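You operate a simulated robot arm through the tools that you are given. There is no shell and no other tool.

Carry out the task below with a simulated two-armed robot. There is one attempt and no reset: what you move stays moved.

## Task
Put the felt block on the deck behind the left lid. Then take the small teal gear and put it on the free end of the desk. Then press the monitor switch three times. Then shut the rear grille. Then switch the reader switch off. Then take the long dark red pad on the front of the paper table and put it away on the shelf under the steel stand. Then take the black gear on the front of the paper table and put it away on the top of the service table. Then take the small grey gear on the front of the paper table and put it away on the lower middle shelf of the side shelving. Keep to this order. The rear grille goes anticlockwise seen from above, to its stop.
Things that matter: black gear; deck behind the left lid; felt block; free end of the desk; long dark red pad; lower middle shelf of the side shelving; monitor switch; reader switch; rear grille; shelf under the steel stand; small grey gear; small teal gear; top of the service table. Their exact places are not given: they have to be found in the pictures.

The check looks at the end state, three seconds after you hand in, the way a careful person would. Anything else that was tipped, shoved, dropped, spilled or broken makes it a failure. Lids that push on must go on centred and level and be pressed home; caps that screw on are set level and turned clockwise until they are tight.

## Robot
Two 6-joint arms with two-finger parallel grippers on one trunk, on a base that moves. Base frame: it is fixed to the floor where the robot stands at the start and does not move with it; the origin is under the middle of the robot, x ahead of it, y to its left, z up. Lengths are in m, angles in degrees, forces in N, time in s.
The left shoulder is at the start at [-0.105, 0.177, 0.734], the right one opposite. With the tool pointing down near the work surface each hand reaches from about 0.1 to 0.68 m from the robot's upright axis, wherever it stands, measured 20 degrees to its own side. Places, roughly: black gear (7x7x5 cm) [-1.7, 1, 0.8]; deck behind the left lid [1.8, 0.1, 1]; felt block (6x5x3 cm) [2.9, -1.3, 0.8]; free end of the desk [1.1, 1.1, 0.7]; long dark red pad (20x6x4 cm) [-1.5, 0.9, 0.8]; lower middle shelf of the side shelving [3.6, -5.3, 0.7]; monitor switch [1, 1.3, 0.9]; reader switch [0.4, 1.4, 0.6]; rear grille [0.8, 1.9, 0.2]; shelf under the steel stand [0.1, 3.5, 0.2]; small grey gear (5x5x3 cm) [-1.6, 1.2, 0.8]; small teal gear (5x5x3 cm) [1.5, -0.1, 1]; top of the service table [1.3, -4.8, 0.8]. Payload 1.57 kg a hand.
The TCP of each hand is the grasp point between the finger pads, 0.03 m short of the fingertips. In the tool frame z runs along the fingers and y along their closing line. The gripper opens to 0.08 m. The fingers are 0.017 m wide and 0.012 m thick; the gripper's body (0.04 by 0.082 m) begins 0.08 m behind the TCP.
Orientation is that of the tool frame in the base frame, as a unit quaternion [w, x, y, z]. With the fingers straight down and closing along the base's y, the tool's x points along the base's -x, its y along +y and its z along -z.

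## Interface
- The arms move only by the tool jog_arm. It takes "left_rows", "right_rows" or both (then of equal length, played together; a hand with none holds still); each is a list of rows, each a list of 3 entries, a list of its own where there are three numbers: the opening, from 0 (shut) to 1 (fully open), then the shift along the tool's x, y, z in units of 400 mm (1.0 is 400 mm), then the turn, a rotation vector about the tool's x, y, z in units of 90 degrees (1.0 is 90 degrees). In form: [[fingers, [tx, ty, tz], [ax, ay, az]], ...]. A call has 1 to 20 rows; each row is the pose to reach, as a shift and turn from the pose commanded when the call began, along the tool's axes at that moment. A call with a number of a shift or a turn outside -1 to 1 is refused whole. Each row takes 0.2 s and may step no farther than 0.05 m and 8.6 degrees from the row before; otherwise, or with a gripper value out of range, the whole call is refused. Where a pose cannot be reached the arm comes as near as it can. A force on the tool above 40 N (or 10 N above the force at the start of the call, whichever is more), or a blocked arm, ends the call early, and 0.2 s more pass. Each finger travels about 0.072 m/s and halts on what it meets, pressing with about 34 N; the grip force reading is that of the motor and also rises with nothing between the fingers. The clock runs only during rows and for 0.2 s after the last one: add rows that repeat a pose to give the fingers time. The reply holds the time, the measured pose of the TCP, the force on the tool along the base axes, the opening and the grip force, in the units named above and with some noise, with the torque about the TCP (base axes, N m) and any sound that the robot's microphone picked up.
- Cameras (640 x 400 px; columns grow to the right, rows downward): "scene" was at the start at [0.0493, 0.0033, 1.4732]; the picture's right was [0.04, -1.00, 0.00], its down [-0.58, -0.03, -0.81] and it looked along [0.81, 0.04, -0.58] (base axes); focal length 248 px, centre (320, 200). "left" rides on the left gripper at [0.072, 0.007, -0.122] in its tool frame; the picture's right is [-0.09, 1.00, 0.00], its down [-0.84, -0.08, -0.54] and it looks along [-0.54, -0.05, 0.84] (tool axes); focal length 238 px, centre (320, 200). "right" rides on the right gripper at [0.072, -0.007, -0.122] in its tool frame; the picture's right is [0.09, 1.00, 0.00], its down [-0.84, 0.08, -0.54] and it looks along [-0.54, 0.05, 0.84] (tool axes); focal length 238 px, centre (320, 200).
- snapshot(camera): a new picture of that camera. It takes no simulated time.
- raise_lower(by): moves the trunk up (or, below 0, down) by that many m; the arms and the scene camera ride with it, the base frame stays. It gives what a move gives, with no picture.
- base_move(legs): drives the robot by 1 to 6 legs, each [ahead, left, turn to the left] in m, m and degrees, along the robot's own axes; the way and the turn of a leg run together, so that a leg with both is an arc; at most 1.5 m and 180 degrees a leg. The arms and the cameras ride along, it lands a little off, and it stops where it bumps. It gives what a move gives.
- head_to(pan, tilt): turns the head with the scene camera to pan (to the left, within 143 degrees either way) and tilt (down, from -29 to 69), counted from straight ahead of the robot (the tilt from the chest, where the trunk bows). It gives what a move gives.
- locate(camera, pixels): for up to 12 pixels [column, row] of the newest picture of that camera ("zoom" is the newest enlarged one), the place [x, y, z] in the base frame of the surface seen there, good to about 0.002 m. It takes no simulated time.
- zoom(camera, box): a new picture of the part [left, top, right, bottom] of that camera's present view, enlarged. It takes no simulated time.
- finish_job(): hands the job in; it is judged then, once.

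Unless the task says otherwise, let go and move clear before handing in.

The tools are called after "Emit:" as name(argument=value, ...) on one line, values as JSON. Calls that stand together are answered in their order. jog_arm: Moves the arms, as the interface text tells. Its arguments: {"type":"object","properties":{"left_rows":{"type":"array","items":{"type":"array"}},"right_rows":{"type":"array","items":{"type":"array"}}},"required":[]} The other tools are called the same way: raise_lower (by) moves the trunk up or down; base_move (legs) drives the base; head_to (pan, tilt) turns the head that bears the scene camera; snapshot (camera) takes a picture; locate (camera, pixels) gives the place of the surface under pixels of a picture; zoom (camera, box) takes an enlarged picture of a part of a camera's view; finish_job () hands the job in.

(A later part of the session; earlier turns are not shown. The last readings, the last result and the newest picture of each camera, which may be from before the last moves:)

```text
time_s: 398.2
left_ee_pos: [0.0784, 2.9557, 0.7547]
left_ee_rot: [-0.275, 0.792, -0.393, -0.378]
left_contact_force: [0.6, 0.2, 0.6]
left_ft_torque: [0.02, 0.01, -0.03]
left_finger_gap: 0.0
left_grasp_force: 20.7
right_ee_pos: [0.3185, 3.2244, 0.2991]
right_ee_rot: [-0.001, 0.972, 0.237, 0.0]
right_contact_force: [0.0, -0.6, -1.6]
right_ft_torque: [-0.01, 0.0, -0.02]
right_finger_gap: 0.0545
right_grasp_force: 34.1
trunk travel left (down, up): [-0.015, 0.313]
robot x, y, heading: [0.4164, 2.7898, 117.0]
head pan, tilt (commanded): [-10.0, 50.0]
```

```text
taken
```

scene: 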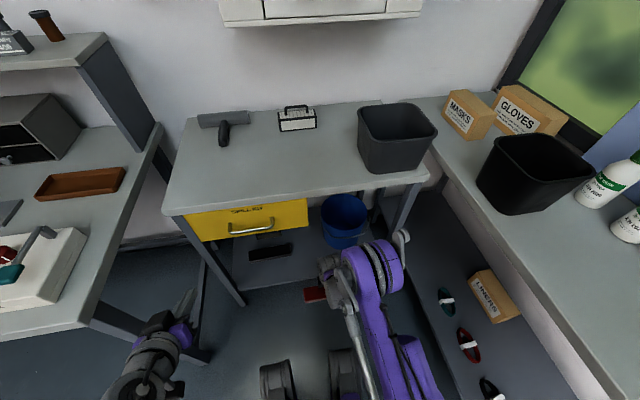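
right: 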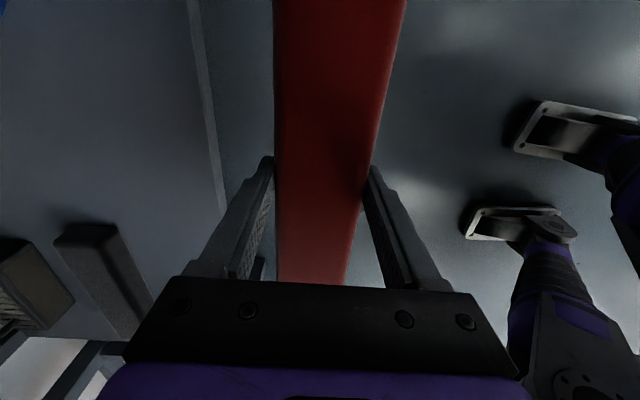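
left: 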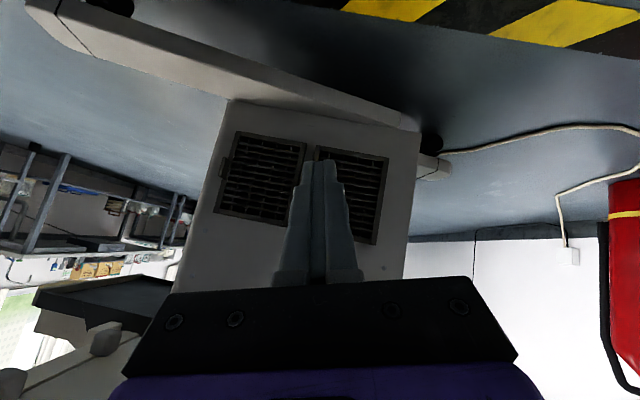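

The elbow now reaches forward near the stand. I'll measure it before extending further.

Emit:
zoom(camera="scene", box=[280, 200, 440, 320])

Emit:
locate(camera="zoom", pixels=[[300, 190], [400, 180], [460, 180], [480, 140], [350, 160], [330, 220], [260, 250], [200, 270], [180, 290], [110, 370], [340, 300], [420, 300]])

```text
3.33 times, centred on (360, 260) of scene
```

zoom: 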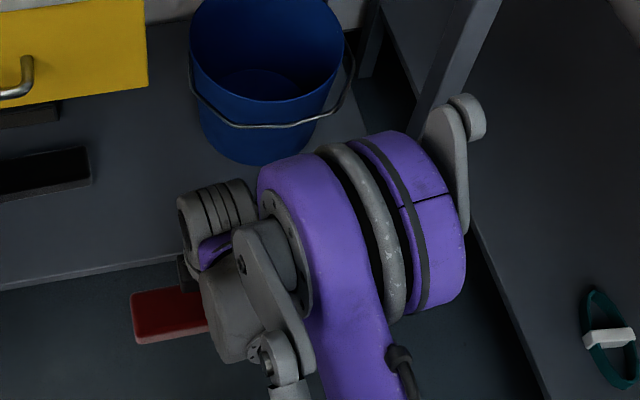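

```text
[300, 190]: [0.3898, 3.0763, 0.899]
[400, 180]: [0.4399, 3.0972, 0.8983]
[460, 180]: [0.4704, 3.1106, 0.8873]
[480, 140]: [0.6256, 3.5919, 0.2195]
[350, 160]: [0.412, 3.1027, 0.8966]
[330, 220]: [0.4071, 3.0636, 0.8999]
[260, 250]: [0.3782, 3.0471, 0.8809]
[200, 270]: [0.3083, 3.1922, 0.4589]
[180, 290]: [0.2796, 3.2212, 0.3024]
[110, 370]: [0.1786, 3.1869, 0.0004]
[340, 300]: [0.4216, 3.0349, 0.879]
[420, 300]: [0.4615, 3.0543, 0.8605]
```

The elbow (front at v≈-3.18, z≈0.9) stays clear of the stand. I'll extend the pad forward 0.166 m over the shelf.

Emit:
jog_arm(right_rows=[[0, [0, -0.06, 0], [0, 0, 0]], [0, [0, -0.13, 0], [0, 0, 0]], [0, [0, -0.2, 0], [0, 0, 0]], [0, [0, -0.27, 0], [0, 0, 0]], [0, [0, -0.34, 0], [0, 0, 0]], [0, [0, -0.4, 0], [0, 0, 0]], [0, [0, -0.415, 0], [0, 0, 0]]])

Emit:
zoom(camera="scene", box=[240, 170, 440, 320])

Emit:
snapshot(camera="right")

```text
time_s: 399.8
left_ee_pos: [0.078, 2.956, 0.7541]
left_ee_rot: [-0.275, 0.791, -0.393, -0.378]
left_contact_force: [0.0, -0.2, 0.4]
left_ft_torque: [0.01, 0.0, 0.0]
left_finger_gap: 0.0
left_grasp_force: 21.6
right_ee_pos: [0.2423, 3.3722, 0.2996]
right_ee_rot: [-0.002, 0.971, 0.238, 0.0]
right_contact_force: [-0.9, -0.6, -1.6]
right_ft_torque: [0.02, 0.01, -0.01]
right_finger_gap: 0.0542
right_grasp_force: 33.6
trunk travel left (down, up): [-0.015, 0.313]
robot x, y, heading: [0.4221, 2.7907, 117.0]
head pan, tilt (commanded): [-10.0, 50.0]
```

```text
2.67 times, centred on (340, 245) of scene
```

zoom: 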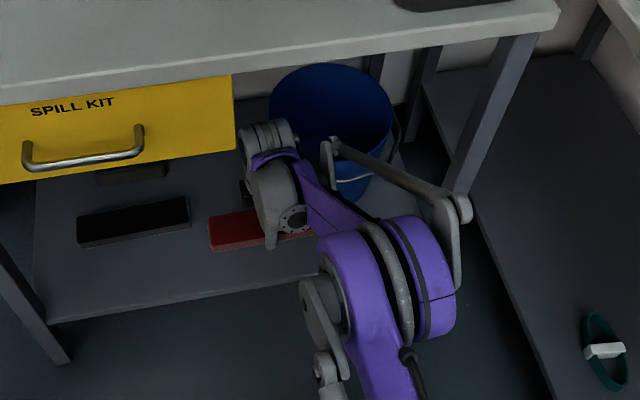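

```text
taken
```

right: 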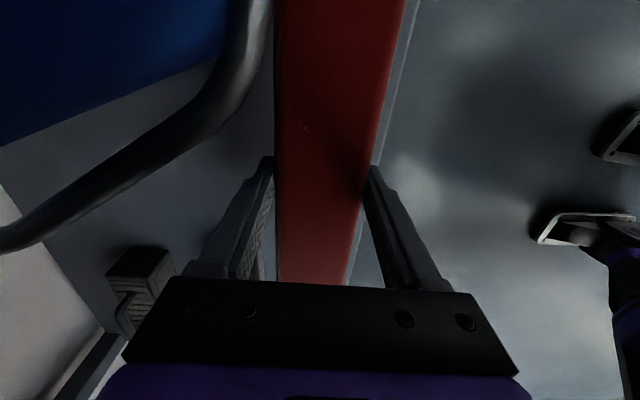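

The bucket's bail handle shows close to the hand camera at (180,120). I'll locate it to judge clearance before lowering.

Emit:
locate(camera="right", pixels=[[60, 212], [150, 155], [220, 95], [255, 20], [100, 60], [200, 30], [140, 265], [390, 60], [240, 230], [300, 100]])

Emit:
zoom(camera="scene", box=[310, 185, 390, 260])

```text
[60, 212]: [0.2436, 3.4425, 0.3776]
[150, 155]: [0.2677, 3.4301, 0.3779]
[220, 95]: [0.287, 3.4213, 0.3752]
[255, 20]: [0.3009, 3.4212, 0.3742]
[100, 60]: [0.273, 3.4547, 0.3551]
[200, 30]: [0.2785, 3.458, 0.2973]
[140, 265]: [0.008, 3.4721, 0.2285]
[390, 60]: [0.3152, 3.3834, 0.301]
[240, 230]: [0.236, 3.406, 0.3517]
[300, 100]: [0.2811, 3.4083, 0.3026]
```

```text
5.33 times, centred on (350, 222) of scene
```

zoom: 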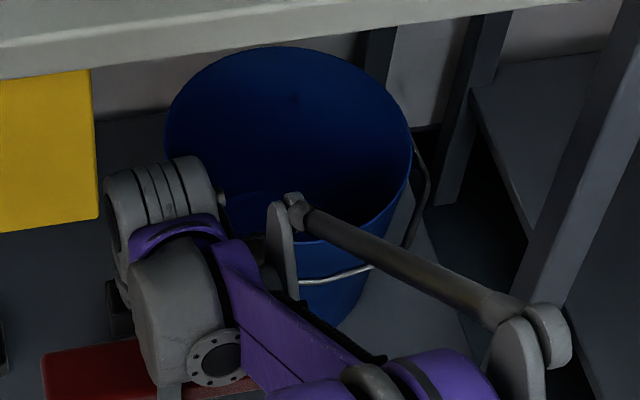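

The bail passes within 2 cm of the camera spot, so I'll first shift the pad 2.5 cm to the left (still right of the drawer), then lower it onto the shelf.

Emit:
jog_arm(right_rows=[[0, [-0.03, 0, 0], [0, 0, 0]], [0, [-0.0625, 0, 0], [0, 0, 0]], [0, [-0.0625, 0, 0.05], [0, 0, 0]], [0, [-0.0625, 0, 0.1], [0, 0, 0]], [0, [-0.0625, 0, 0.14], [0, 0, 0]], [0, [-0.0625, 0, 0.155], [0, 0, 0]], [0, [-0.0625, 0, 0.155], [0, 0, 0]]])

Emit:
zoom(camera="scene", box=[240, 170, 440, 320])

Emit:
snapshot(camera="right")

```text
time_s: 401.4
left_ee_pos: [0.0794, 2.9563, 0.7552]
left_ee_rot: [-0.275, 0.792, -0.393, -0.378]
left_contact_force: [0.9, 0.0, -0.7]
left_ft_torque: [0.02, -0.01, 0.02]
left_finger_gap: 0.0
left_grasp_force: 21.3
right_ee_pos: [0.2213, 3.3619, 0.2378]
right_ee_rot: [-0.001, 0.971, 0.238, 0.001]
right_contact_force: [0.4, 1.2, -0.8]
right_ft_torque: [0.03, -0.01, -0.01]
right_finger_gap: 0.0541
right_grasp_force: 34.1
trunk travel left (down, up): [-0.015, 0.313]
robot x, y, heading: [0.4221, 2.7923, 116.8]
head pan, tilt (commanded): [-10.0, 50.0]
```

```text
2.67 times, centred on (340, 245) of scene
```

zoom: 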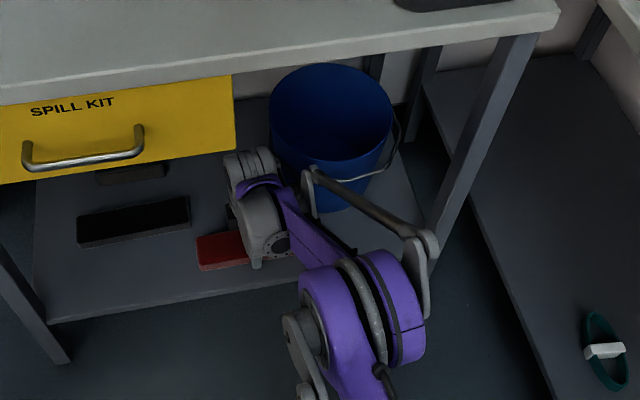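

```text
taken
```

right: 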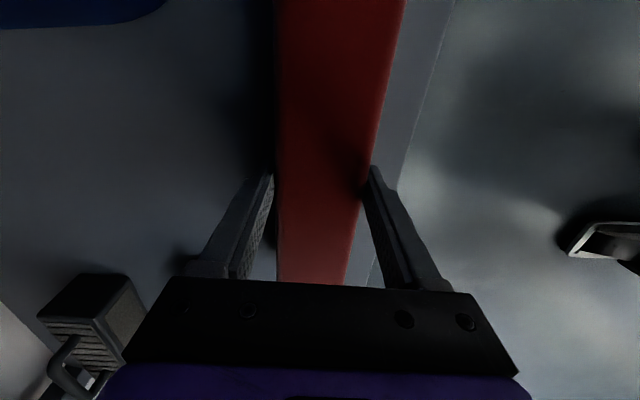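

The pad hangs 6 mm above the shelf, inside its front edge. I'll lower it and open the gripper.

Emit:
jog_arm(right_rows=[[0, [0, 0, 0.008], [0, 0, 0]], [0, [0, 0, 0.0135], [0, 0, 0]], [0, [0, 0, 0.0135], [0, 0, 0]], [0.8, [0, 0, 0.0135], [0, 0, 0]], [0.92, [0, 0, 0.0135], [0, 0, 0]], [0.92, [0, 0, 0.0135], [0, 0, 0]]])

Emit:
snapshot(camera="right")

```text
time_s: 402.8
left_ee_pos: [0.0782, 2.9547, 0.7547]
left_ee_rot: [-0.275, 0.792, -0.394, -0.377]
left_contact_force: [0.0, -0.5, -0.4]
left_ft_torque: [-0.01, 0.01, -0.02]
left_finger_gap: 0.0001
left_grasp_force: 21.2
right_ee_pos: [0.2206, 3.3608, 0.2328]
right_ee_rot: [-0.002, 0.971, 0.238, 0.001]
right_contact_force: [-0.2, -0.1, 0.2]
right_ft_torque: [0.01, 0.0, 0.0]
right_finger_gap: 0.0734
right_grasp_force: 0.0
trunk travel left (down, up): [-0.015, 0.313]
robot x, y, heading: [0.4184, 2.7926, 116.8]
head pan, tilt (commanded): [-10.0, 50.0]
```

```text
taken
```

right: 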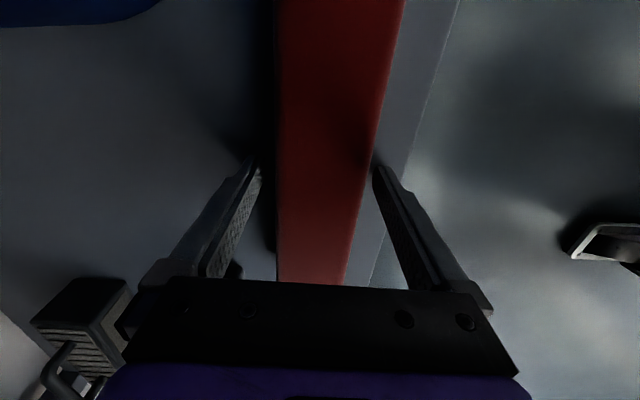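

Released. I'll rise 4.5 cm straight up and then back out.

Emit:
jog_arm(right_rows=[[0.92, [0, 0, -0.03], [0, 0, 0]], [0.92, [0, 0, -0.075], [0, 0, 0]], [0.92, [0, 0, -0.115], [0, 0, 0]], [0.92, [0, 0.06, -0.115], [0, 0, 0]], [0.92, [0, 0.14, -0.115], [0, 0, 0]], [0.92, [0, 0.22, -0.12], [0, 0, 0]], [0.92, [0, 0.3, -0.13], [0, 0, 0]], [0.92, [0, 0.38, -0.15], [0, 0, 0]], [0.92, [0, 0.45, -0.2], [0, 0, 0]]])

Emit:
snapshot(camera="right")

Emit:
zoom(camera="scene", box=[220, 170, 420, 320])

```text
time_s: 404.8
left_ee_pos: [0.0786, 2.9541, 0.7555]
left_ee_rot: [-0.275, 0.792, -0.394, -0.377]
left_contact_force: [0.4, 0.0, -0.7]
left_ft_torque: [0.0, 0.02, 0.0]
left_finger_gap: 0.0
left_grasp_force: 21.7
right_ee_pos: [0.3028, 3.2003, 0.3115]
right_ee_rot: [-0.002, 0.971, 0.238, 0.001]
right_contact_force: [0.3, -0.7, 0.6]
right_ft_torque: [0.02, -0.01, -0.02]
right_finger_gap: 0.0738
right_grasp_force: 0.1
trunk travel left (down, up): [-0.015, 0.313]
robot x, y, heading: [0.4224, 2.7899, 117.1]
head pan, tilt (commanded): [-10.0, 50.0]
```

```text
taken
```

right: 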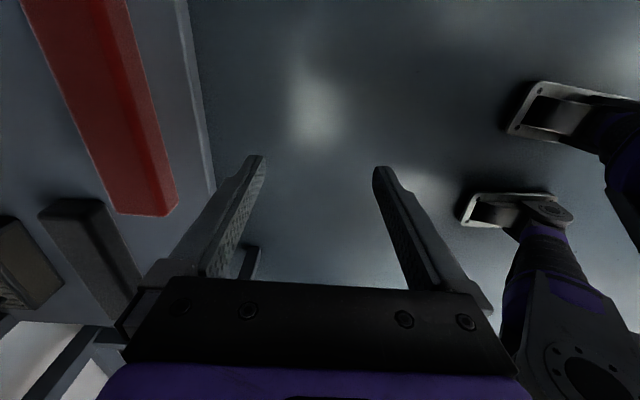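

```text
2.67 times, centred on (320, 245) of scene
```

zoom: 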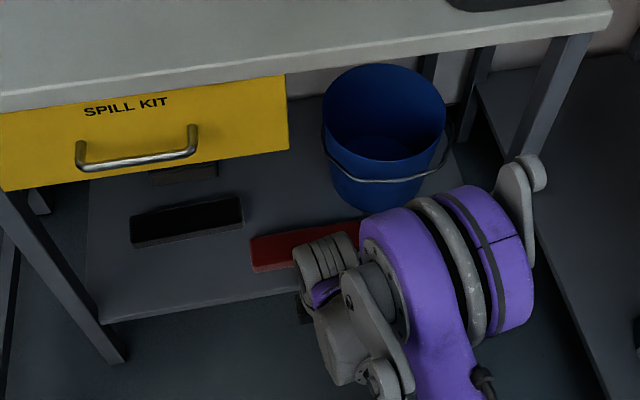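

The pad lies on the shelf under the steel stand, everything else in place. I'll back away, raise the trunk and the hand, and turn the gripper back to its usual yaw.

Emit:
base_move(legs=[[-0.2, 0, 0]])

Emit:
raise_lower(by=0.16)

Emit:
jog_arm(right_rows=[[1, [0, 0, -0.1], [0, 0, 0.09]], [1, [0, 0, -0.2], [0, 0, 0.18]], [1, [0, 0, -0.3], [0, 0, 0.27]], [1, [0, 0, -0.4], [0, 0, 0.36]], [1, [0, 0, -0.5], [0, 0, 0.45]], [1, [0, 0, -0.6], [0, 0, 0.54]], [1, [0, 0, -0.7], [0, 0, 0.63]], [1, [0, 0, -0.8], [0, 0, 0.72]], [1, [0, 0, -0.9], [0, 0, 0.81]], [1, [0, 0, -1.0], [0, 0, 0.9]], [1, [0, 0, -1.0], [0, 0, 0.99]]])

Emit:
snapshot(camera="scene")

```text
time_s: 406.4
left_ee_pos: [0.1667, 2.7799, 0.7548]
left_ee_rot: [-0.275, 0.792, -0.394, -0.377]
left_contact_force: [-0.4, -0.9, 0.6]
left_ft_torque: [-0.02, -0.02, 0.04]
left_finger_gap: 0.0
left_grasp_force: 21.4
right_ee_pos: [0.3927, 3.0239, 0.3103]
right_ee_rot: [-0.003, 0.971, 0.238, 0.0]
right_contact_force: [0.1, 1.2, 0.2]
right_ft_torque: [0.02, 0.0, -0.02]
right_finger_gap: 0.0736
right_grasp_force: 0.0
trunk travel left (down, up): [-0.015, 0.313]
robot x, y, heading: [0.5061, 2.6147, 116.5]
head pan, tilt (commanded): [-10.0, 50.0]
```

```text
time_s: 408.2
left_ee_pos: [0.1678, 2.7793, 0.9143]
left_ee_rot: [-0.274, 0.793, -0.394, -0.376]
left_contact_force: [0.0, 0.1, -0.8]
left_ft_torque: [-0.04, 0.0, 0.02]
left_finger_gap: 0.0001
left_grasp_force: 21.6
right_ee_pos: [0.3927, 3.0262, 0.4706]
right_ee_rot: [-0.002, 0.971, 0.238, 0.001]
right_contact_force: [0.9, -0.9, 0.8]
right_ft_torque: [0.03, -0.03, 0.0]
right_finger_gap: 0.0733
right_grasp_force: 0.2
trunk travel left (down, up): [-0.175, 0.153]
robot x, y, heading: [0.5082, 2.6154, 116.8]
head pan, tilt (commanded): [-10.0, 50.0]
```

```text
time_s: 410.6
left_ee_pos: [0.1667, 2.7801, 0.9149]
left_ee_rot: [-0.276, 0.791, -0.394, -0.377]
left_contact_force: [-0.2, 0.7, 0.5]
left_ft_torque: [-0.01, 0.02, -0.02]
left_finger_gap: 0.0
left_grasp_force: 20.9
right_ee_pos: [0.3923, 3.0233, 0.8705]
right_ee_rot: [-0.001, 0.858, -0.514, -0.001]
right_contact_force: [-0.4, -0.3, -0.6]
right_ft_torque: [-0.01, 0.0, 0.01]
right_finger_gap: 0.0802
right_grasp_force: 0.1
trunk travel left (down, up): [-0.175, 0.153]
robot x, y, heading: [0.5086, 2.6166, 116.6]
head pan, tilt (commanded): [-10.0, 50.0]
```

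```text
taken
```

scene: 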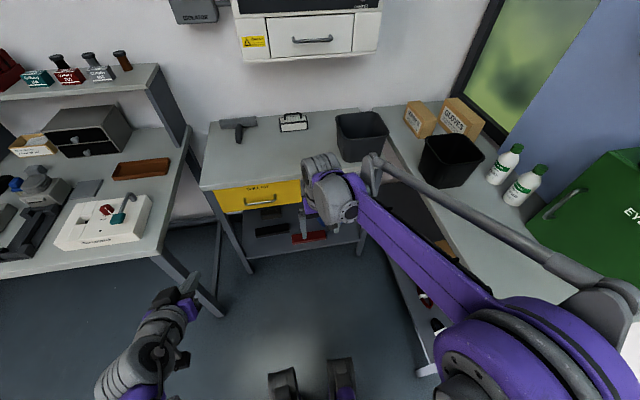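

Now for the black gear. I'll raise the hand to travel height and drive back to the paper table.

Emit:
jog_arm(right_rows=[[1, [0.05, 0, -0.1], [0, 0, 0]], [1, [0.1, 0, -0.2], [0, 0, 0]], [1, [0.15, 0, -0.3], [0, 0, 0]], [1, [0.2, 0, -0.4], [0, 0, 0]]])

Emit:
base_move(legs=[[0, 0, 45], [0, 0, 45]])

Emit:
base_move(legs=[[0.75, 0, 0], [0.7, 0, 0], [0, 0.79, 0]])

Emit:
head_to(pan=-5, tilt=42)

Emit:
snapshot(camera="scene")

```text
time_s: 411.6
left_ee_pos: [0.1684, 2.7802, 0.9147]
left_ee_rot: [-0.275, 0.792, -0.394, -0.377]
left_contact_force: [0.0, 0.4, 0.4]
left_ft_torque: [0.03, 0.02, -0.04]
left_finger_gap: 0.0003
left_grasp_force: 21.2
right_ee_pos: [0.4313, 2.9506, 1.0291]
right_ee_rot: [-0.002, 0.859, -0.512, -0.002]
right_contact_force: [-0.1, 0.5, -0.4]
right_ft_torque: [0.02, -0.02, 0.03]
right_finger_gap: 0.08
right_grasp_force: 0.1
trunk travel left (down, up): [-0.175, 0.153]
robot x, y, heading: [0.5099, 2.6137, 117.2]
head pan, tilt (commanded): [-10.0, 50.0]
```

```text
time_s: 416.2
left_ee_pos: [0.3465, 2.2724, 0.9152]
left_ee_rot: [0.075, 0.837, 0.285, -0.461]
left_contact_force: [-1.3, -0.5, 0.7]
left_ft_torque: [-0.02, -0.01, 0.01]
left_finger_gap: 0.0
left_grasp_force: 21.6
right_ee_pos: [0.1717, 2.5335, 1.031]
right_ee_rot: [-0.001, 0.968, 0.25, -0.002]
right_contact_force: [0.3, 0.8, -0.8]
right_ft_torque: [0.02, 0.01, -0.01]
right_finger_gap: 0.0801
right_grasp_force: 0.1
trunk travel left (down, up): [-0.175, 0.153]
robot x, y, heading: [0.5084, 2.6164, -152.7]
head pan, tilt (commanded): [-10.0, 50.0]
```

```text
time_s: 430.6
left_ee_pos: [-0.5674, 0.9051, 0.9155]
left_ee_rot: [0.074, 0.838, 0.283, -0.461]
left_contact_force: [1.2, -0.9, -0.3]
left_ft_torque: [0.03, 0.0, 0.02]
left_finger_gap: 0.0002
left_grasp_force: 21.3
right_ee_pos: [-0.7397, 1.1666, 1.0321]
right_ee_rot: [-0.001, 0.969, 0.247, -0.002]
right_contact_force: [-0.6, 0.5, 0.4]
right_ft_torque: [0.0, 0.04, 0.02]
right_finger_gap: 0.08
right_grasp_force: 0.0
trunk travel left (down, up): [-0.175, 0.153]
robot x, y, heading: [-0.4016, 1.2476, -153.0]
head pan, tilt (commanded): [-10.0, 50.0]
```

```text
time_s: 431.3
left_ee_pos: [-0.5655, 0.9048, 0.9141]
left_ee_rot: [0.074, 0.837, 0.284, -0.461]
left_contact_force: [0.6, 0.3, -0.2]
left_ft_torque: [-0.01, 0.03, -0.01]
left_finger_gap: 0.0
left_grasp_force: 21.8
right_ee_pos: [-0.7386, 1.1671, 1.0309]
right_ee_rot: [-0.001, 0.969, 0.248, -0.003]
right_contact_force: [-0.5, 0.1, -0.5]
right_ft_torque: [-0.02, 0.0, 0.0]
right_finger_gap: 0.0801
right_grasp_force: 0.1
trunk travel left (down, up): [-0.175, 0.153]
robot x, y, heading: [-0.4032, 1.2478, -152.8]
head pan, tilt (commanded): [-5.0, 42.0]
```

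```text
taken
```

scene: 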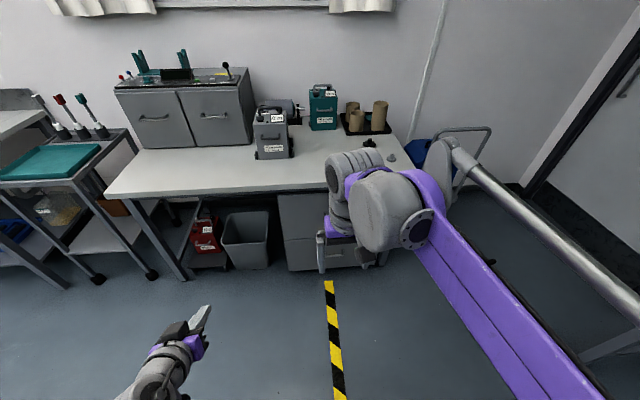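

I'll raise the trunk for reach and move to where the black gear is within the right hand's range.

Emit:
raise_lower(by=0.14)

Emit:
base_move(legs=[[0, -0.2, 0], [0.35, 0, 0], [0.27, 0, 0]])

Emit:
head_to(pan=-10, tilt=55)

Emit:
snapshot(camera="scene")

Emit:
snapshot(camera="right")

```text
time_s: 433.0
left_ee_pos: [-0.5654, 0.9059, 1.0542]
left_ee_rot: [0.074, 0.838, 0.284, -0.461]
left_contact_force: [0.3, 0.3, 0.1]
left_ft_torque: [0.07, 0.0, -0.01]
left_finger_gap: 0.0
left_grasp_force: 21.8
right_ee_pos: [-0.7383, 1.1674, 1.1703]
right_ee_rot: [-0.001, 0.969, 0.247, -0.002]
right_contact_force: [0.6, -0.3, -1.1]
right_ft_torque: [-0.04, 0.03, 0.01]
right_finger_gap: 0.0801
right_grasp_force: 0.0
trunk travel left (down, up): [-0.315, 0.013]
robot x, y, heading: [-0.4041, 1.2456, -152.7]
head pan, tilt (commanded): [-5.0, 42.0]
```

```text
time_s: 438.8
left_ee_pos: [-1.2093, 0.8004, 1.0541]
left_ee_rot: [0.074, 0.837, 0.285, -0.461]
left_contact_force: [0.1, 0.0, 0.0]
left_ft_torque: [0.0, -0.01, 0.01]
left_finger_gap: 0.0
left_grasp_force: 21.1
right_ee_pos: [-1.3831, 1.0616, 1.1706]
right_ee_rot: [0.0, 0.969, 0.249, -0.002]
right_contact_force: [-0.1, -0.1, -0.1]
right_ft_torque: [-0.02, -0.04, 0.0]
right_finger_gap: 0.0801
right_grasp_force: 0.1
trunk travel left (down, up): [-0.315, 0.013]
robot x, y, heading: [-1.0471, 1.1407, -152.8]
head pan, tilt (commanded): [-5.0, 42.0]
```

```text
time_s: 439.5
left_ee_pos: [-1.2091, 0.8009, 1.0541]
left_ee_rot: [0.074, 0.837, 0.284, -0.461]
left_contact_force: [0.0, 0.0, 0.0]
left_ft_torque: [-0.01, -0.04, 0.03]
left_finger_gap: 0.0003
left_grasp_force: 21.4
right_ee_pos: [-1.382, 1.0608, 1.1697]
right_ee_rot: [-0.001, 0.969, 0.249, -0.003]
right_contact_force: [0.3, 0.3, 0.5]
right_ft_torque: [-0.05, 0.02, -0.02]
right_finger_gap: 0.08
right_grasp_force: 0.0
trunk travel left (down, up): [-0.315, 0.013]
robot x, y, heading: [-1.0469, 1.1425, -152.7]
head pan, tilt (commanded): [-10.0, 55.0]
```

```text
taken
```

scene: 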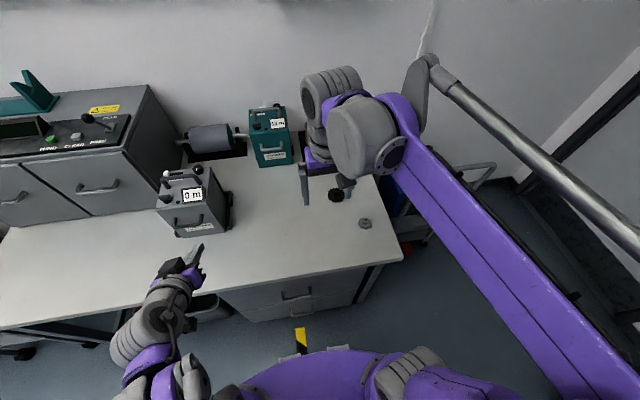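

```text
taken
```

right: 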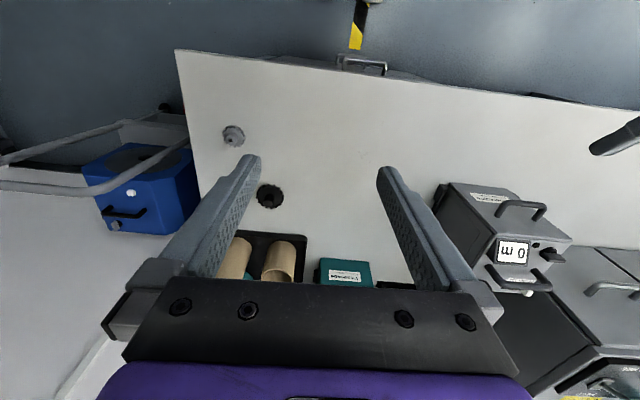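

The black gear is at (270,195) and the grey gear at (233,135) in the hand view. I'll zoom and locate the black gear precisely.

Emit:
zoom(camera="right", box=[210, 110, 310, 230])

Emit:
zoom(camera="scene", box=[315, 175, 385, 235])

Emit:
locate(camera="scene", pixels=[[337, 192], [337, 196], [333, 197], [342, 197], [337, 201], [366, 221], [366, 225]])

Emit:
locate(camera="right", pixels=[[270, 195], [270, 200], [260, 190], [281, 190], [270, 184], [270, 206], [233, 135], [233, 138], [225, 132], [242, 133]])

```text
3.33 times, centred on (260, 170) of right
```

zoom: 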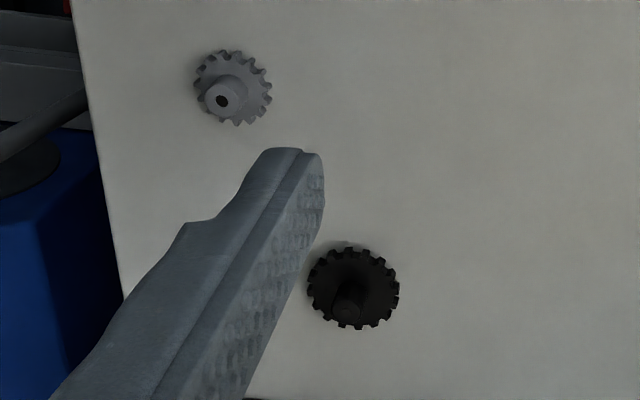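

```text
6.67 times, centred on (350, 205) of scene
```

zoom: 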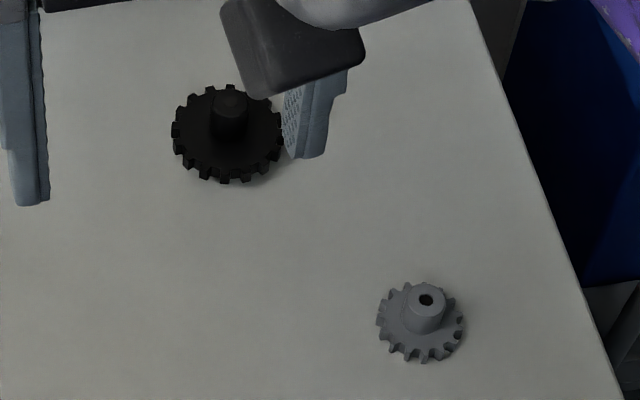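

```text
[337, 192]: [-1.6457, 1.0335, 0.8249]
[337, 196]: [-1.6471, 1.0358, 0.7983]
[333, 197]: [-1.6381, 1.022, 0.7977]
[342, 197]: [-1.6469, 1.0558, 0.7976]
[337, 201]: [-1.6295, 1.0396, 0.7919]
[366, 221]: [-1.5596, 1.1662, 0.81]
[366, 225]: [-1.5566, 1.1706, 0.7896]
```

```text
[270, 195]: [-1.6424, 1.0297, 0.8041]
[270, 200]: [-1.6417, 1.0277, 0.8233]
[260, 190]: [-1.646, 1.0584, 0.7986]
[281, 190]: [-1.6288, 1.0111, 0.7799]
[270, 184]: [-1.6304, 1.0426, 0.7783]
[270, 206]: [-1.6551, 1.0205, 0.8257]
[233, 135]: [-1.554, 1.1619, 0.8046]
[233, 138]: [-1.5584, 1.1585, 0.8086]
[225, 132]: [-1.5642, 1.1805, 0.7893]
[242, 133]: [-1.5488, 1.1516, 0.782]
```

Emit:
locate(camera="zoom", pixels=[[231, 98], [231, 108], [220, 100], [242, 100], [176, 132], [279, 130], [228, 178], [425, 295], [425, 310], [412, 300], [440, 300], [382, 325]])

```text
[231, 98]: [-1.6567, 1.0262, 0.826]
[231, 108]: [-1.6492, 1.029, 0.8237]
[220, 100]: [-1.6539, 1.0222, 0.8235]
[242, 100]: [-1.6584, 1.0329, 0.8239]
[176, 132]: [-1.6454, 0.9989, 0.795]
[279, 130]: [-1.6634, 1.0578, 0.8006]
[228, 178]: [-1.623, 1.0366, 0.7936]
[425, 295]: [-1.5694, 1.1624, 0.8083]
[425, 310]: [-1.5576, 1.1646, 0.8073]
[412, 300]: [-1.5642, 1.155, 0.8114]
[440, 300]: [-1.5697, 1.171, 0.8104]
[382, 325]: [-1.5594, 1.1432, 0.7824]
```

The black gear's hub centre is (-1.6545,1.028), hub top z 0.825, disk top 0.798. I'll check how close the cardboard rolls behind it are.

Emit:
locate(camera="right", pixels=[[240, 240], [285, 240], [262, 234], [300, 236], [228, 262], [275, 265], [330, 262], [345, 270], [250, 233], [290, 262]])

```text
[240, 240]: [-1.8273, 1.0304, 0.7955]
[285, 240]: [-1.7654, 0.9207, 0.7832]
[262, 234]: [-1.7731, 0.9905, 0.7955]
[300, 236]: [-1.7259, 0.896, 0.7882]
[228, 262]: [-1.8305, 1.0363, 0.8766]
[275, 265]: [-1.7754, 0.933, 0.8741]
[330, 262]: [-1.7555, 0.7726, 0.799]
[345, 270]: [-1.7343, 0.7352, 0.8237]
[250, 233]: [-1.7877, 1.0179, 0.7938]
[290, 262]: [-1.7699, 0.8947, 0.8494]
```

The rolls are 15 cm beyond the gear: fine. I'll move the open gripper above the gear.

Emit:
jog_arm(right_rows=[[1, [-0.0638, -0.0257, 0.05], [0, 0, 0]], [1, [-0.1276, -0.0514, 0.1], [0, 0, 0]], [1, [-0.1914, -0.0771, 0.16], [0, 0, 0]], [1, [-0.2552, -0.1028, 0.23], [0, 0, 0]], [1, [-0.319, -0.1285, 0.3], [0, 0, 0]], [1, [-0.3828, -0.1542, 0.37], [0, 0, 0]], [1, [-0.4466, -0.1799, 0.44], [0, 0, 0]], [1, [-0.5104, -0.2056, 0.51], [0, 0, 0]], [1, [-0.5742, -0.2313, 0.59], [0, 0, 0]], [1, [-0.638, -0.257, 0.674], [0, 0, 0]]])

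Emit:
snapshot(camera="right")

```text
time_s: 441.7
left_ee_pos: [-1.2103, 0.7996, 1.0552]
left_ee_rot: [0.074, 0.838, 0.285, -0.46]
left_contact_force: [-0.7, -0.6, -0.3]
left_ft_torque: [0.01, 0.0, 0.02]
left_finger_gap: 0.0001
left_grasp_force: 21.2
right_ee_pos: [-1.6574, 1.0284, 0.9018]
right_ee_rot: [-0.001, 0.969, 0.248, -0.002]
right_contact_force: [0.4, 0.7, 0.1]
right_ft_torque: [-0.03, 0.03, 0.01]
right_finger_gap: 0.08
right_grasp_force: 0.0
trunk travel left (down, up): [-0.315, 0.013]
robot x, y, heading: [-1.0422, 1.1431, -152.7]
head pan, tilt (commanded): [-10.0, 55.0]
```

```text
taken
```

right: 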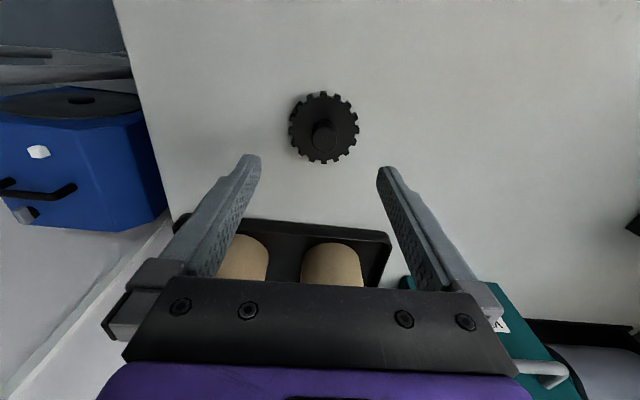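

Emit:
zoom(camera="right", box=[270, 80, 380, 175])

Emit:
locate(camera="zoom", pixels=[[315, 215], [315, 240], [315, 260], [285, 240], [345, 240], [315, 275], [130, 210], [500, 210], [315, 70], [315, 330]])

```text
4.21 times, centred on (325, 128) of right
```

zoom: 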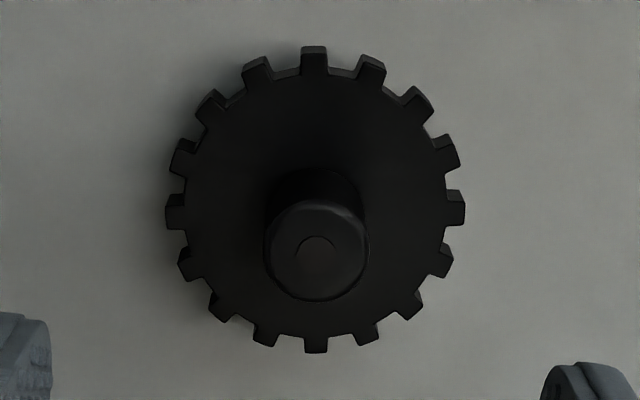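

```text
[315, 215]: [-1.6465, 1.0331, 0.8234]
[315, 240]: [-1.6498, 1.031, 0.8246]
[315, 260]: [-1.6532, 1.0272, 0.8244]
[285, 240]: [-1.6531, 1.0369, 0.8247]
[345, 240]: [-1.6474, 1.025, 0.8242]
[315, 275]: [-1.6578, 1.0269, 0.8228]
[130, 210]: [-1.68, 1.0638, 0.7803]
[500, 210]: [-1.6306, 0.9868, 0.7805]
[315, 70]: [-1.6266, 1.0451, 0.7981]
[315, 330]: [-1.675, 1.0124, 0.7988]
```

The hub centre is (-1.651,1.029); I'll correct by 6 mm and 3 mm, descend to the hub, grip and lift slowly.

Emit:
jog_arm(right_rows=[[1, [0.0148, 0.0065, 0.05], [0, 0, 0]], [1, [0.0148, 0.0065, 0.11], [0, 0, 0]], [1, [0.0148, 0.0065, 0.16], [0, 0, 0]], [1, [0.0148, 0.0065, 0.178], [0, 0, 0]], [1, [0.0148, 0.0065, 0.178], [0, 0, 0]]])

Emit:
snapshot(camera="right")

```text
time_s: 442.9
left_ee_pos: [-1.2097, 0.8002, 1.0542]
left_ee_rot: [0.074, 0.837, 0.284, -0.462]
left_contact_force: [0.1, -0.3, 0.0]
left_ft_torque: [0.02, -0.04, 0.0]
left_finger_gap: 0.0002
left_grasp_force: 21.2
right_ee_pos: [-1.6507, 1.0295, 0.8297]
right_ee_rot: [0.0, 0.969, 0.249, -0.002]
right_contact_force: [0.5, -0.3, 0.2]
right_ft_torque: [-0.01, 0.0, -0.01]
right_finger_gap: 0.0801
right_grasp_force: 0.0
trunk travel left (down, up): [-0.315, 0.013]
robot x, y, heading: [-1.0475, 1.1408, -152.8]
head pan, tilt (commanded): [-10.0, 55.0]
```

```text
taken
```

right: 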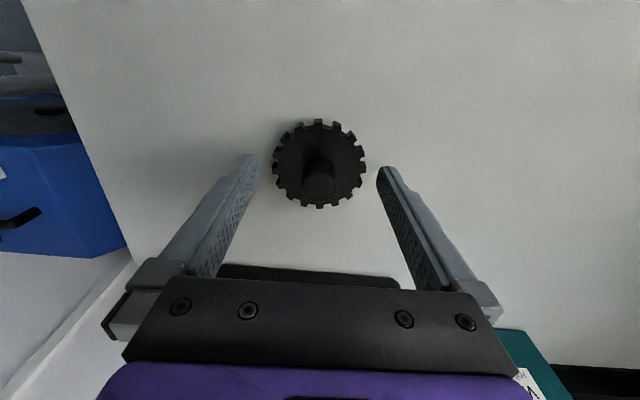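

Aligned: hub top at (318,187). Closing and lifting gently.

Emit:
jog_arm(right_rows=[[0.5, [0, 0, 0], [0, 0, 0]], [0, [0, 0, 0], [0, 0, 0]], [0, [0, 0, 0], [0, 0, 0]], [0, [0, 0, 0], [0, 0, 0]], [0, [0, 0, 0], [0, 0, 0]], [0, [0, 0, -0.006], [0, 0, 0]], [0, [0, 0, -0.014], [0, 0, 0]], [0, [0, 0, -0.025], [0, 0, 0]]])

Emit:
snapshot(camera="right")

```text
time_s: 444.7
left_ee_pos: [-1.2089, 0.8008, 1.0549]
left_ee_rot: [0.075, 0.837, 0.285, -0.461]
left_contact_force: [0.5, -0.6, 0.6]
left_ft_torque: [-0.02, 0.0, -0.02]
left_finger_gap: 0.0003
left_grasp_force: 21.2
right_ee_pos: [-1.6517, 1.0285, 0.8418]
right_ee_rot: [0.001, 0.969, 0.249, -0.003]
right_contact_force: [-0.3, -0.1, -0.1]
right_ft_torque: [0.0, -0.02, -0.03]
right_finger_gap: 0.0205
right_grasp_force: 33.8
trunk travel left (down, up): [-0.315, 0.013]
robot x, y, heading: [-1.0452, 1.1408, -152.6]
head pan, tilt (commanded): [-10.0, 55.0]
```

```text
taken
```

right: 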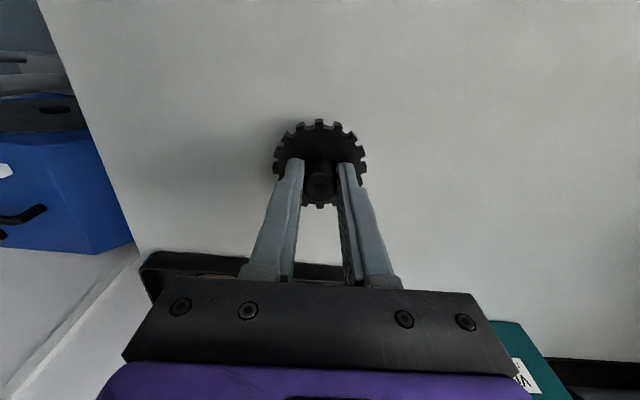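

Gripped (gap 0.0205). I'll raise the gear and draw the hand back to the travel pose.

Emit:
jog_arm(right_rows=[[0, [0, 0, -0.04], [0, 0, 0]], [0, [0, 0, -0.1], [0, 0, 0]], [0, [0, 0, -0.17], [0, 0, 0]], [0, [0, 0, -0.24], [0, 0, 0]], [0, [0, 0, -0.31], [0, 0, 0]], [0, [0.03, 0.01, -0.38], [0, 0, 0]], [0, [0.09, 0.03, -0.44], [0, 0, 0]], [0, [0.16, 0.06, -0.5], [0, 0, 0]], [0, [0.24, 0.09, -0.55], [0, 0, 0]], [0, [0.32, 0.12, -0.6], [0, 0, 0]], [0, [0.4, 0.15, -0.63], [0, 0, 0]], [0, [0.48, 0.18, -0.65], [0, 0, 0]], [0, [0.55, 0.2, -0.65], [0, 0, 0]], [0, [0.6, 0.2, -0.65], [0, 0, 0]]])

Emit:
snapshot(camera="right")

Emit:
snapshot(camera="scene")

```text
time_s: 447.7
left_ee_pos: [-1.2088, 0.7996, 1.0546]
left_ee_rot: [0.074, 0.837, 0.284, -0.461]
left_contact_force: [0.3, 0.6, 0.1]
left_ft_torque: [0.02, -0.05, -0.01]
left_finger_gap: 0.0
left_grasp_force: 21.3
right_ee_pos: [-1.3996, 1.075, 1.0998]
right_ee_rot: [0.0, 0.969, 0.249, -0.003]
right_contact_force: [0.8, -0.3, 0.1]
right_ft_torque: [-0.02, -0.01, 0.01]
right_finger_gap: 0.0206
right_grasp_force: 34.1
trunk travel left (down, up): [-0.315, 0.013]
robot x, y, heading: [-1.0459, 1.1432, -152.8]
head pan, tilt (commanded): [-10.0, 55.0]
```

```text
taken
```

right: 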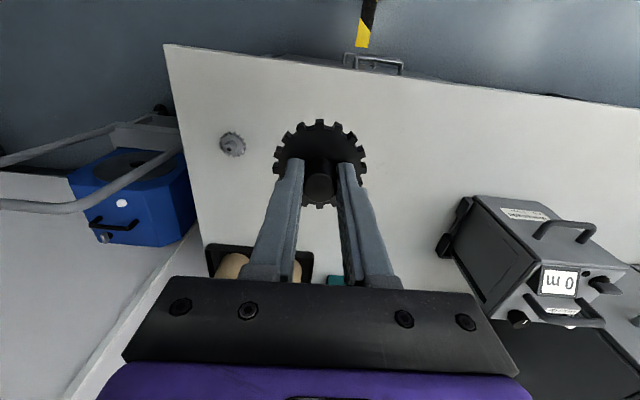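

```text
taken
```

scene: 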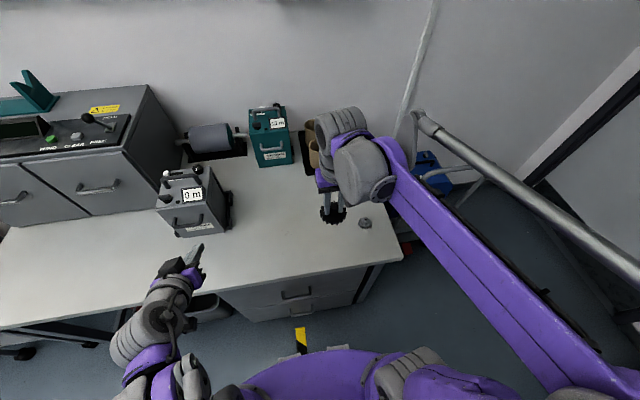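

The gear is secure. The service table lies at the far end of the bench row, so I'll back into the corridor and strafe left along it in stages, checking on the way.

Emit:
base_move(legs=[[-0.28, 0, 0], [0, 1.2, 0], [0, 1.2, 0]])

Emit:
head_to(pan=60, tilt=20)

Emit:
snapshot(camera="scene")

```text
time_s: 470.6
left_ee_pos: [0.1063, -1.2408, 1.056]
left_ee_rot: [0.069, 0.84, 0.277, -0.461]
left_contact_force: [0.2, 0.3, 0.7]
left_ft_torque: [-0.02, -0.02, 0.02]
left_finger_gap: 0.0002
left_grasp_force: 21.3
right_ee_pos: [-0.0789, -0.9623, 1.0996]
right_ee_rot: [-0.001, 0.971, 0.239, -0.001]
right_contact_force: [-0.7, -0.4, -0.3]
right_ft_torque: [0.0, 0.0, 0.0]
right_finger_gap: 0.0203
right_grasp_force: 34.6
trunk travel left (down, up): [-0.315, 0.013]
robot x, y, heading: [0.2777, -0.9034, -153.8]
head pan, tilt (commanded): [-10.0, 55.0]
```

```text
time_s: 472.0
left_ee_pos: [0.1069, -1.2419, 1.0551]
left_ee_rot: [0.069, 0.84, 0.276, -0.461]
left_contact_force: [-0.1, 0.7, 0.3]
left_ft_torque: [0.0, 0.01, -0.04]
left_finger_gap: 0.0002
left_grasp_force: 21.8
right_ee_pos: [-0.0783, -0.9641, 1.0995]
right_ee_rot: [0.0, 0.971, 0.239, -0.002]
right_contact_force: [0.3, -0.9, -0.4]
right_ft_torque: [-0.03, -0.01, 0.0]
right_finger_gap: 0.0205
right_grasp_force: 33.9
trunk travel left (down, up): [-0.315, 0.013]
robot x, y, heading: [0.2779, -0.8994, -153.8]
head pan, tilt (commanded): [60.0, 20.0]
```

```text
taken
```

scene: 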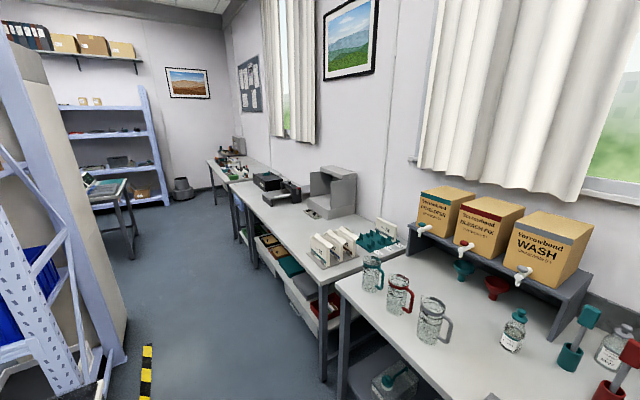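

The corridor ahead is clear: benches on the right, shelving end and a small desk on the left, blue side shelving at the back wall. I'll locate key edges.

Emit:
locate(camera="scene", pixels=[[338, 285], [322, 282], [232, 190], [212, 165], [245, 165], [240, 180], [100, 195], [125, 205], [110, 150], [130, 265], [120, 350], [150, 180]])

Emit:
zoom(camera="scene", box=[60, 80, 300, 240])

```text
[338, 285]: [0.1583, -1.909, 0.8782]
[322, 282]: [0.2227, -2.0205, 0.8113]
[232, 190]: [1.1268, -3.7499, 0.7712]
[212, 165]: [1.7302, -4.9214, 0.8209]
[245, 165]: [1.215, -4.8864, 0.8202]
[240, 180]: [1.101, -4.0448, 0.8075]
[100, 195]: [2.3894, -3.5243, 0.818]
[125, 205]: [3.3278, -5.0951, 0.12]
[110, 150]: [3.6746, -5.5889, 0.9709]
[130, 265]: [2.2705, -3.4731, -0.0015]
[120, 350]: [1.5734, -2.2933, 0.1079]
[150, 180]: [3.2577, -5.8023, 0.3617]
```

```text
2.50 times, centred on (180, 160) of scene
```

zoom: 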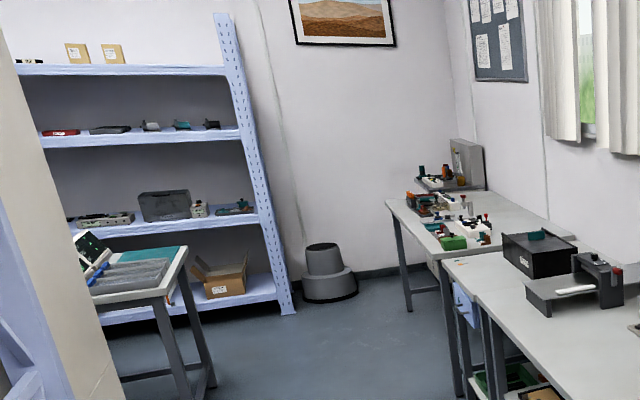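

I'll correct the heading slightly and strafe 2.4 m further along the corridor.

Emit:
base_move(legs=[[0, 0, 0.8], [0, 1.2, 0], [0, 1.2, 0]])

Emit:
head_to(pan=45, tilt=30)

Emit:
snapshot(camera="scene")

```text
time_s: 493.4
left_ee_pos: [1.2147, -3.3719, 1.0556]
left_ee_rot: [0.075, 0.837, 0.288, -0.46]
left_contact_force: [0.7, -0.5, 0.2]
left_ft_torque: [0.01, -0.02, -0.02]
left_finger_gap: 0.0001
left_grasp_force: 21.5
right_ee_pos: [1.0221, -3.0976, 1.0998]
right_ee_rot: [0.0, 0.968, 0.252, -0.002]
right_contact_force: [-0.1, 0.1, -0.8]
right_ft_torque: [0.0, 0.03, 0.02]
right_finger_gap: 0.0204
right_grasp_force: 33.9
trunk travel left (down, up): [-0.315, 0.013]
robot x, y, heading: [1.3768, -3.0266, -152.3]
head pan, tilt (commanded): [60.0, 20.0]
```

```text
time_s: 494.2
left_ee_pos: [1.2164, -3.3721, 1.0542]
left_ee_rot: [0.075, 0.837, 0.287, -0.461]
left_contact_force: [0.7, 0.0, 0.2]
left_ft_torque: [0.02, -0.01, -0.01]
left_finger_gap: 0.0003
left_grasp_force: 21.3
right_ee_pos: [1.0232, -3.0986, 1.0996]
right_ee_rot: [0.0, 0.968, 0.252, -0.002]
right_contact_force: [1.0, -0.6, -1.3]
right_ft_torque: [0.03, 0.01, 0.01]
right_finger_gap: 0.0208
right_grasp_force: 34.2
trunk travel left (down, up): [-0.315, 0.013]
robot x, y, heading: [1.3747, -3.0283, -152.2]
head pan, tilt (commanded): [45.0, 30.0]
```

```text
taken
```

scene: 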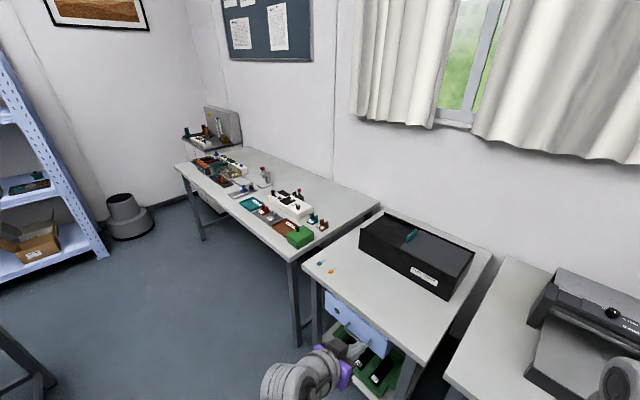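

Emit:
locate(camera="scene", pixels=[[340, 190], [300, 170], [350, 215], [300, 245], [180, 168], [375, 205], [310, 265], [440, 310], [230, 170], [290, 205], [265, 165], [345, 200]])

Emit:
zoom(camera="scene", box=[170, 90, 400, 270])

```text
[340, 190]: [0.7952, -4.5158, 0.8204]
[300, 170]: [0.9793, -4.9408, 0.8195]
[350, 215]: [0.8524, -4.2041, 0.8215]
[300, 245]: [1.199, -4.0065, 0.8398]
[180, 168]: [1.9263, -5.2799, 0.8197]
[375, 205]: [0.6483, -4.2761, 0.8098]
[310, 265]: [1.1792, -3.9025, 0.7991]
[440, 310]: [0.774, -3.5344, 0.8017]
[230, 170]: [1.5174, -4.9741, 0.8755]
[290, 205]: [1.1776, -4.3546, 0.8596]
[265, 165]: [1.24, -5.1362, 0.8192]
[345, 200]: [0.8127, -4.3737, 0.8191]
```

```text
2.22 times, centred on (285, 180) of scene
```

zoom: 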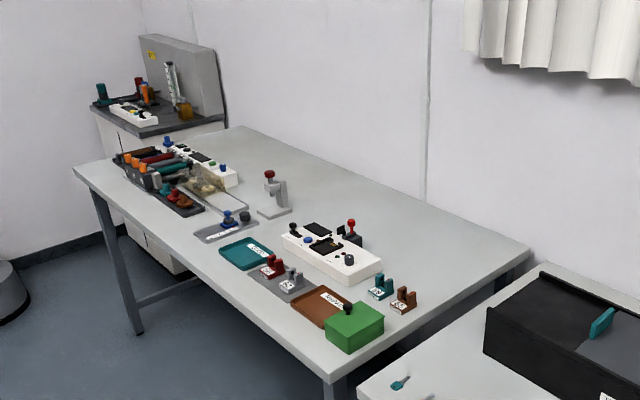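

The service table is the one with many small devices (top z≈0.82, v 3.47–5.04, front d≈-1.76). I'll move in front of it and look for a free spot.

Emit:
base_move(legs=[[0, 0, -0.8], [0, 1.2, 0]])

Emit:
head_to(pan=5, tilt=40)

Emit:
snapshot(camera="scene")

```text
time_s: 505.3
left_ee_pos: [1.7619, -4.4381, 1.0545]
left_ee_rot: [0.075, 0.837, 0.287, -0.46]
left_contact_force: [0.0, 0.9, -0.6]
left_ft_torque: [0.0, -0.01, 0.01]
left_finger_gap: 0.0003
left_grasp_force: 20.9
right_ee_pos: [1.5689, -4.1645, 1.0999]
right_ee_rot: [-0.001, 0.968, 0.25, -0.002]
right_contact_force: [0.1, 0.4, -0.4]
right_ft_torque: [0.02, 0.0, -0.02]
right_finger_gap: 0.0205
right_grasp_force: 34.1
trunk travel left (down, up): [-0.315, 0.013]
robot x, y, heading: [1.922, -4.096, -152.6]
head pan, tilt (commanded): [45.0, 30.0]
```

```text
time_s: 506.4
left_ee_pos: [1.7613, -4.4378, 1.0553]
left_ee_rot: [0.074, 0.837, 0.286, -0.461]
left_contact_force: [0.5, 0.2, -0.6]
left_ft_torque: [-0.02, 0.02, -0.02]
left_finger_gap: 0.0
left_grasp_force: 21.3
right_ee_pos: [1.5691, -4.1645, 1.0991]
right_ee_rot: [0.0, 0.968, 0.25, -0.001]
right_contact_force: [0.3, -0.4, -1.0]
right_ft_torque: [0.0, 0.01, 0.0]
right_finger_gap: 0.0208
right_grasp_force: 33.7
trunk travel left (down, up): [-0.315, 0.013]
robot x, y, heading: [1.9255, -4.0907, -152.7]
head pan, tilt (commanded): [5.0, 40.0]
```

```text
taken
```

scene: 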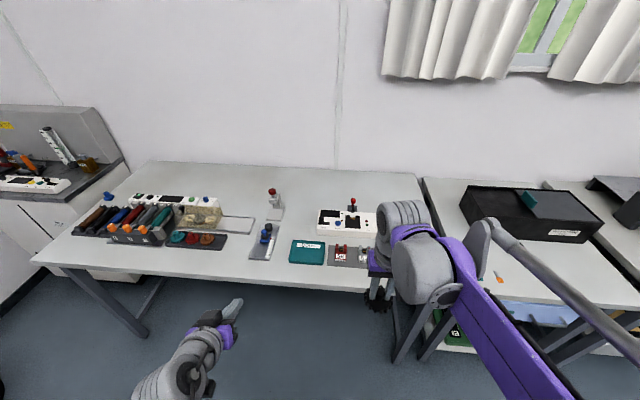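

Emit:
zoom(camera="scene", box=[150, 160, 430, 300])

Emit:
locate(camera="scene", pixels=[[300, 218], [300, 230], [300, 200], [285, 230], [315, 240], [237, 250], [240, 262], [290, 262], [320, 190], [272, 220], [250, 258], [228, 250]])

```text
2.29 times, centred on (290, 230) of scene
```

zoom: 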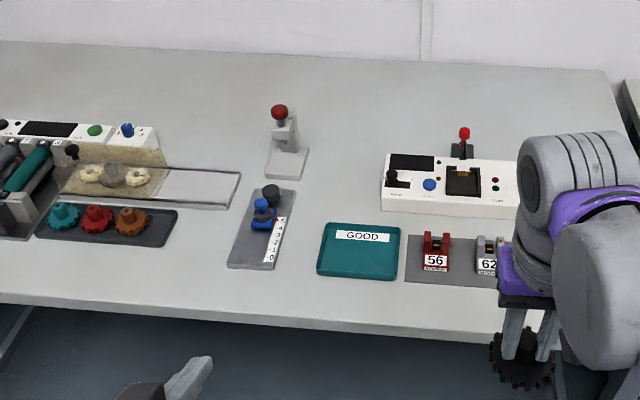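

```text
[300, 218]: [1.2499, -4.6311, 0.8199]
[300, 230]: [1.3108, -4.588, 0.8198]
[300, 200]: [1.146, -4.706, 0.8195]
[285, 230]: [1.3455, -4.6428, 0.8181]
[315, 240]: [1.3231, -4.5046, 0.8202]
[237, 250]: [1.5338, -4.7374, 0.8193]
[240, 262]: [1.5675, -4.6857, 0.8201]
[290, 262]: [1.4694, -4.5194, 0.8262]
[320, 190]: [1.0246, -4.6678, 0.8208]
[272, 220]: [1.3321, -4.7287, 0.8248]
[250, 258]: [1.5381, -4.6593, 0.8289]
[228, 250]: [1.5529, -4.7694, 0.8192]
```

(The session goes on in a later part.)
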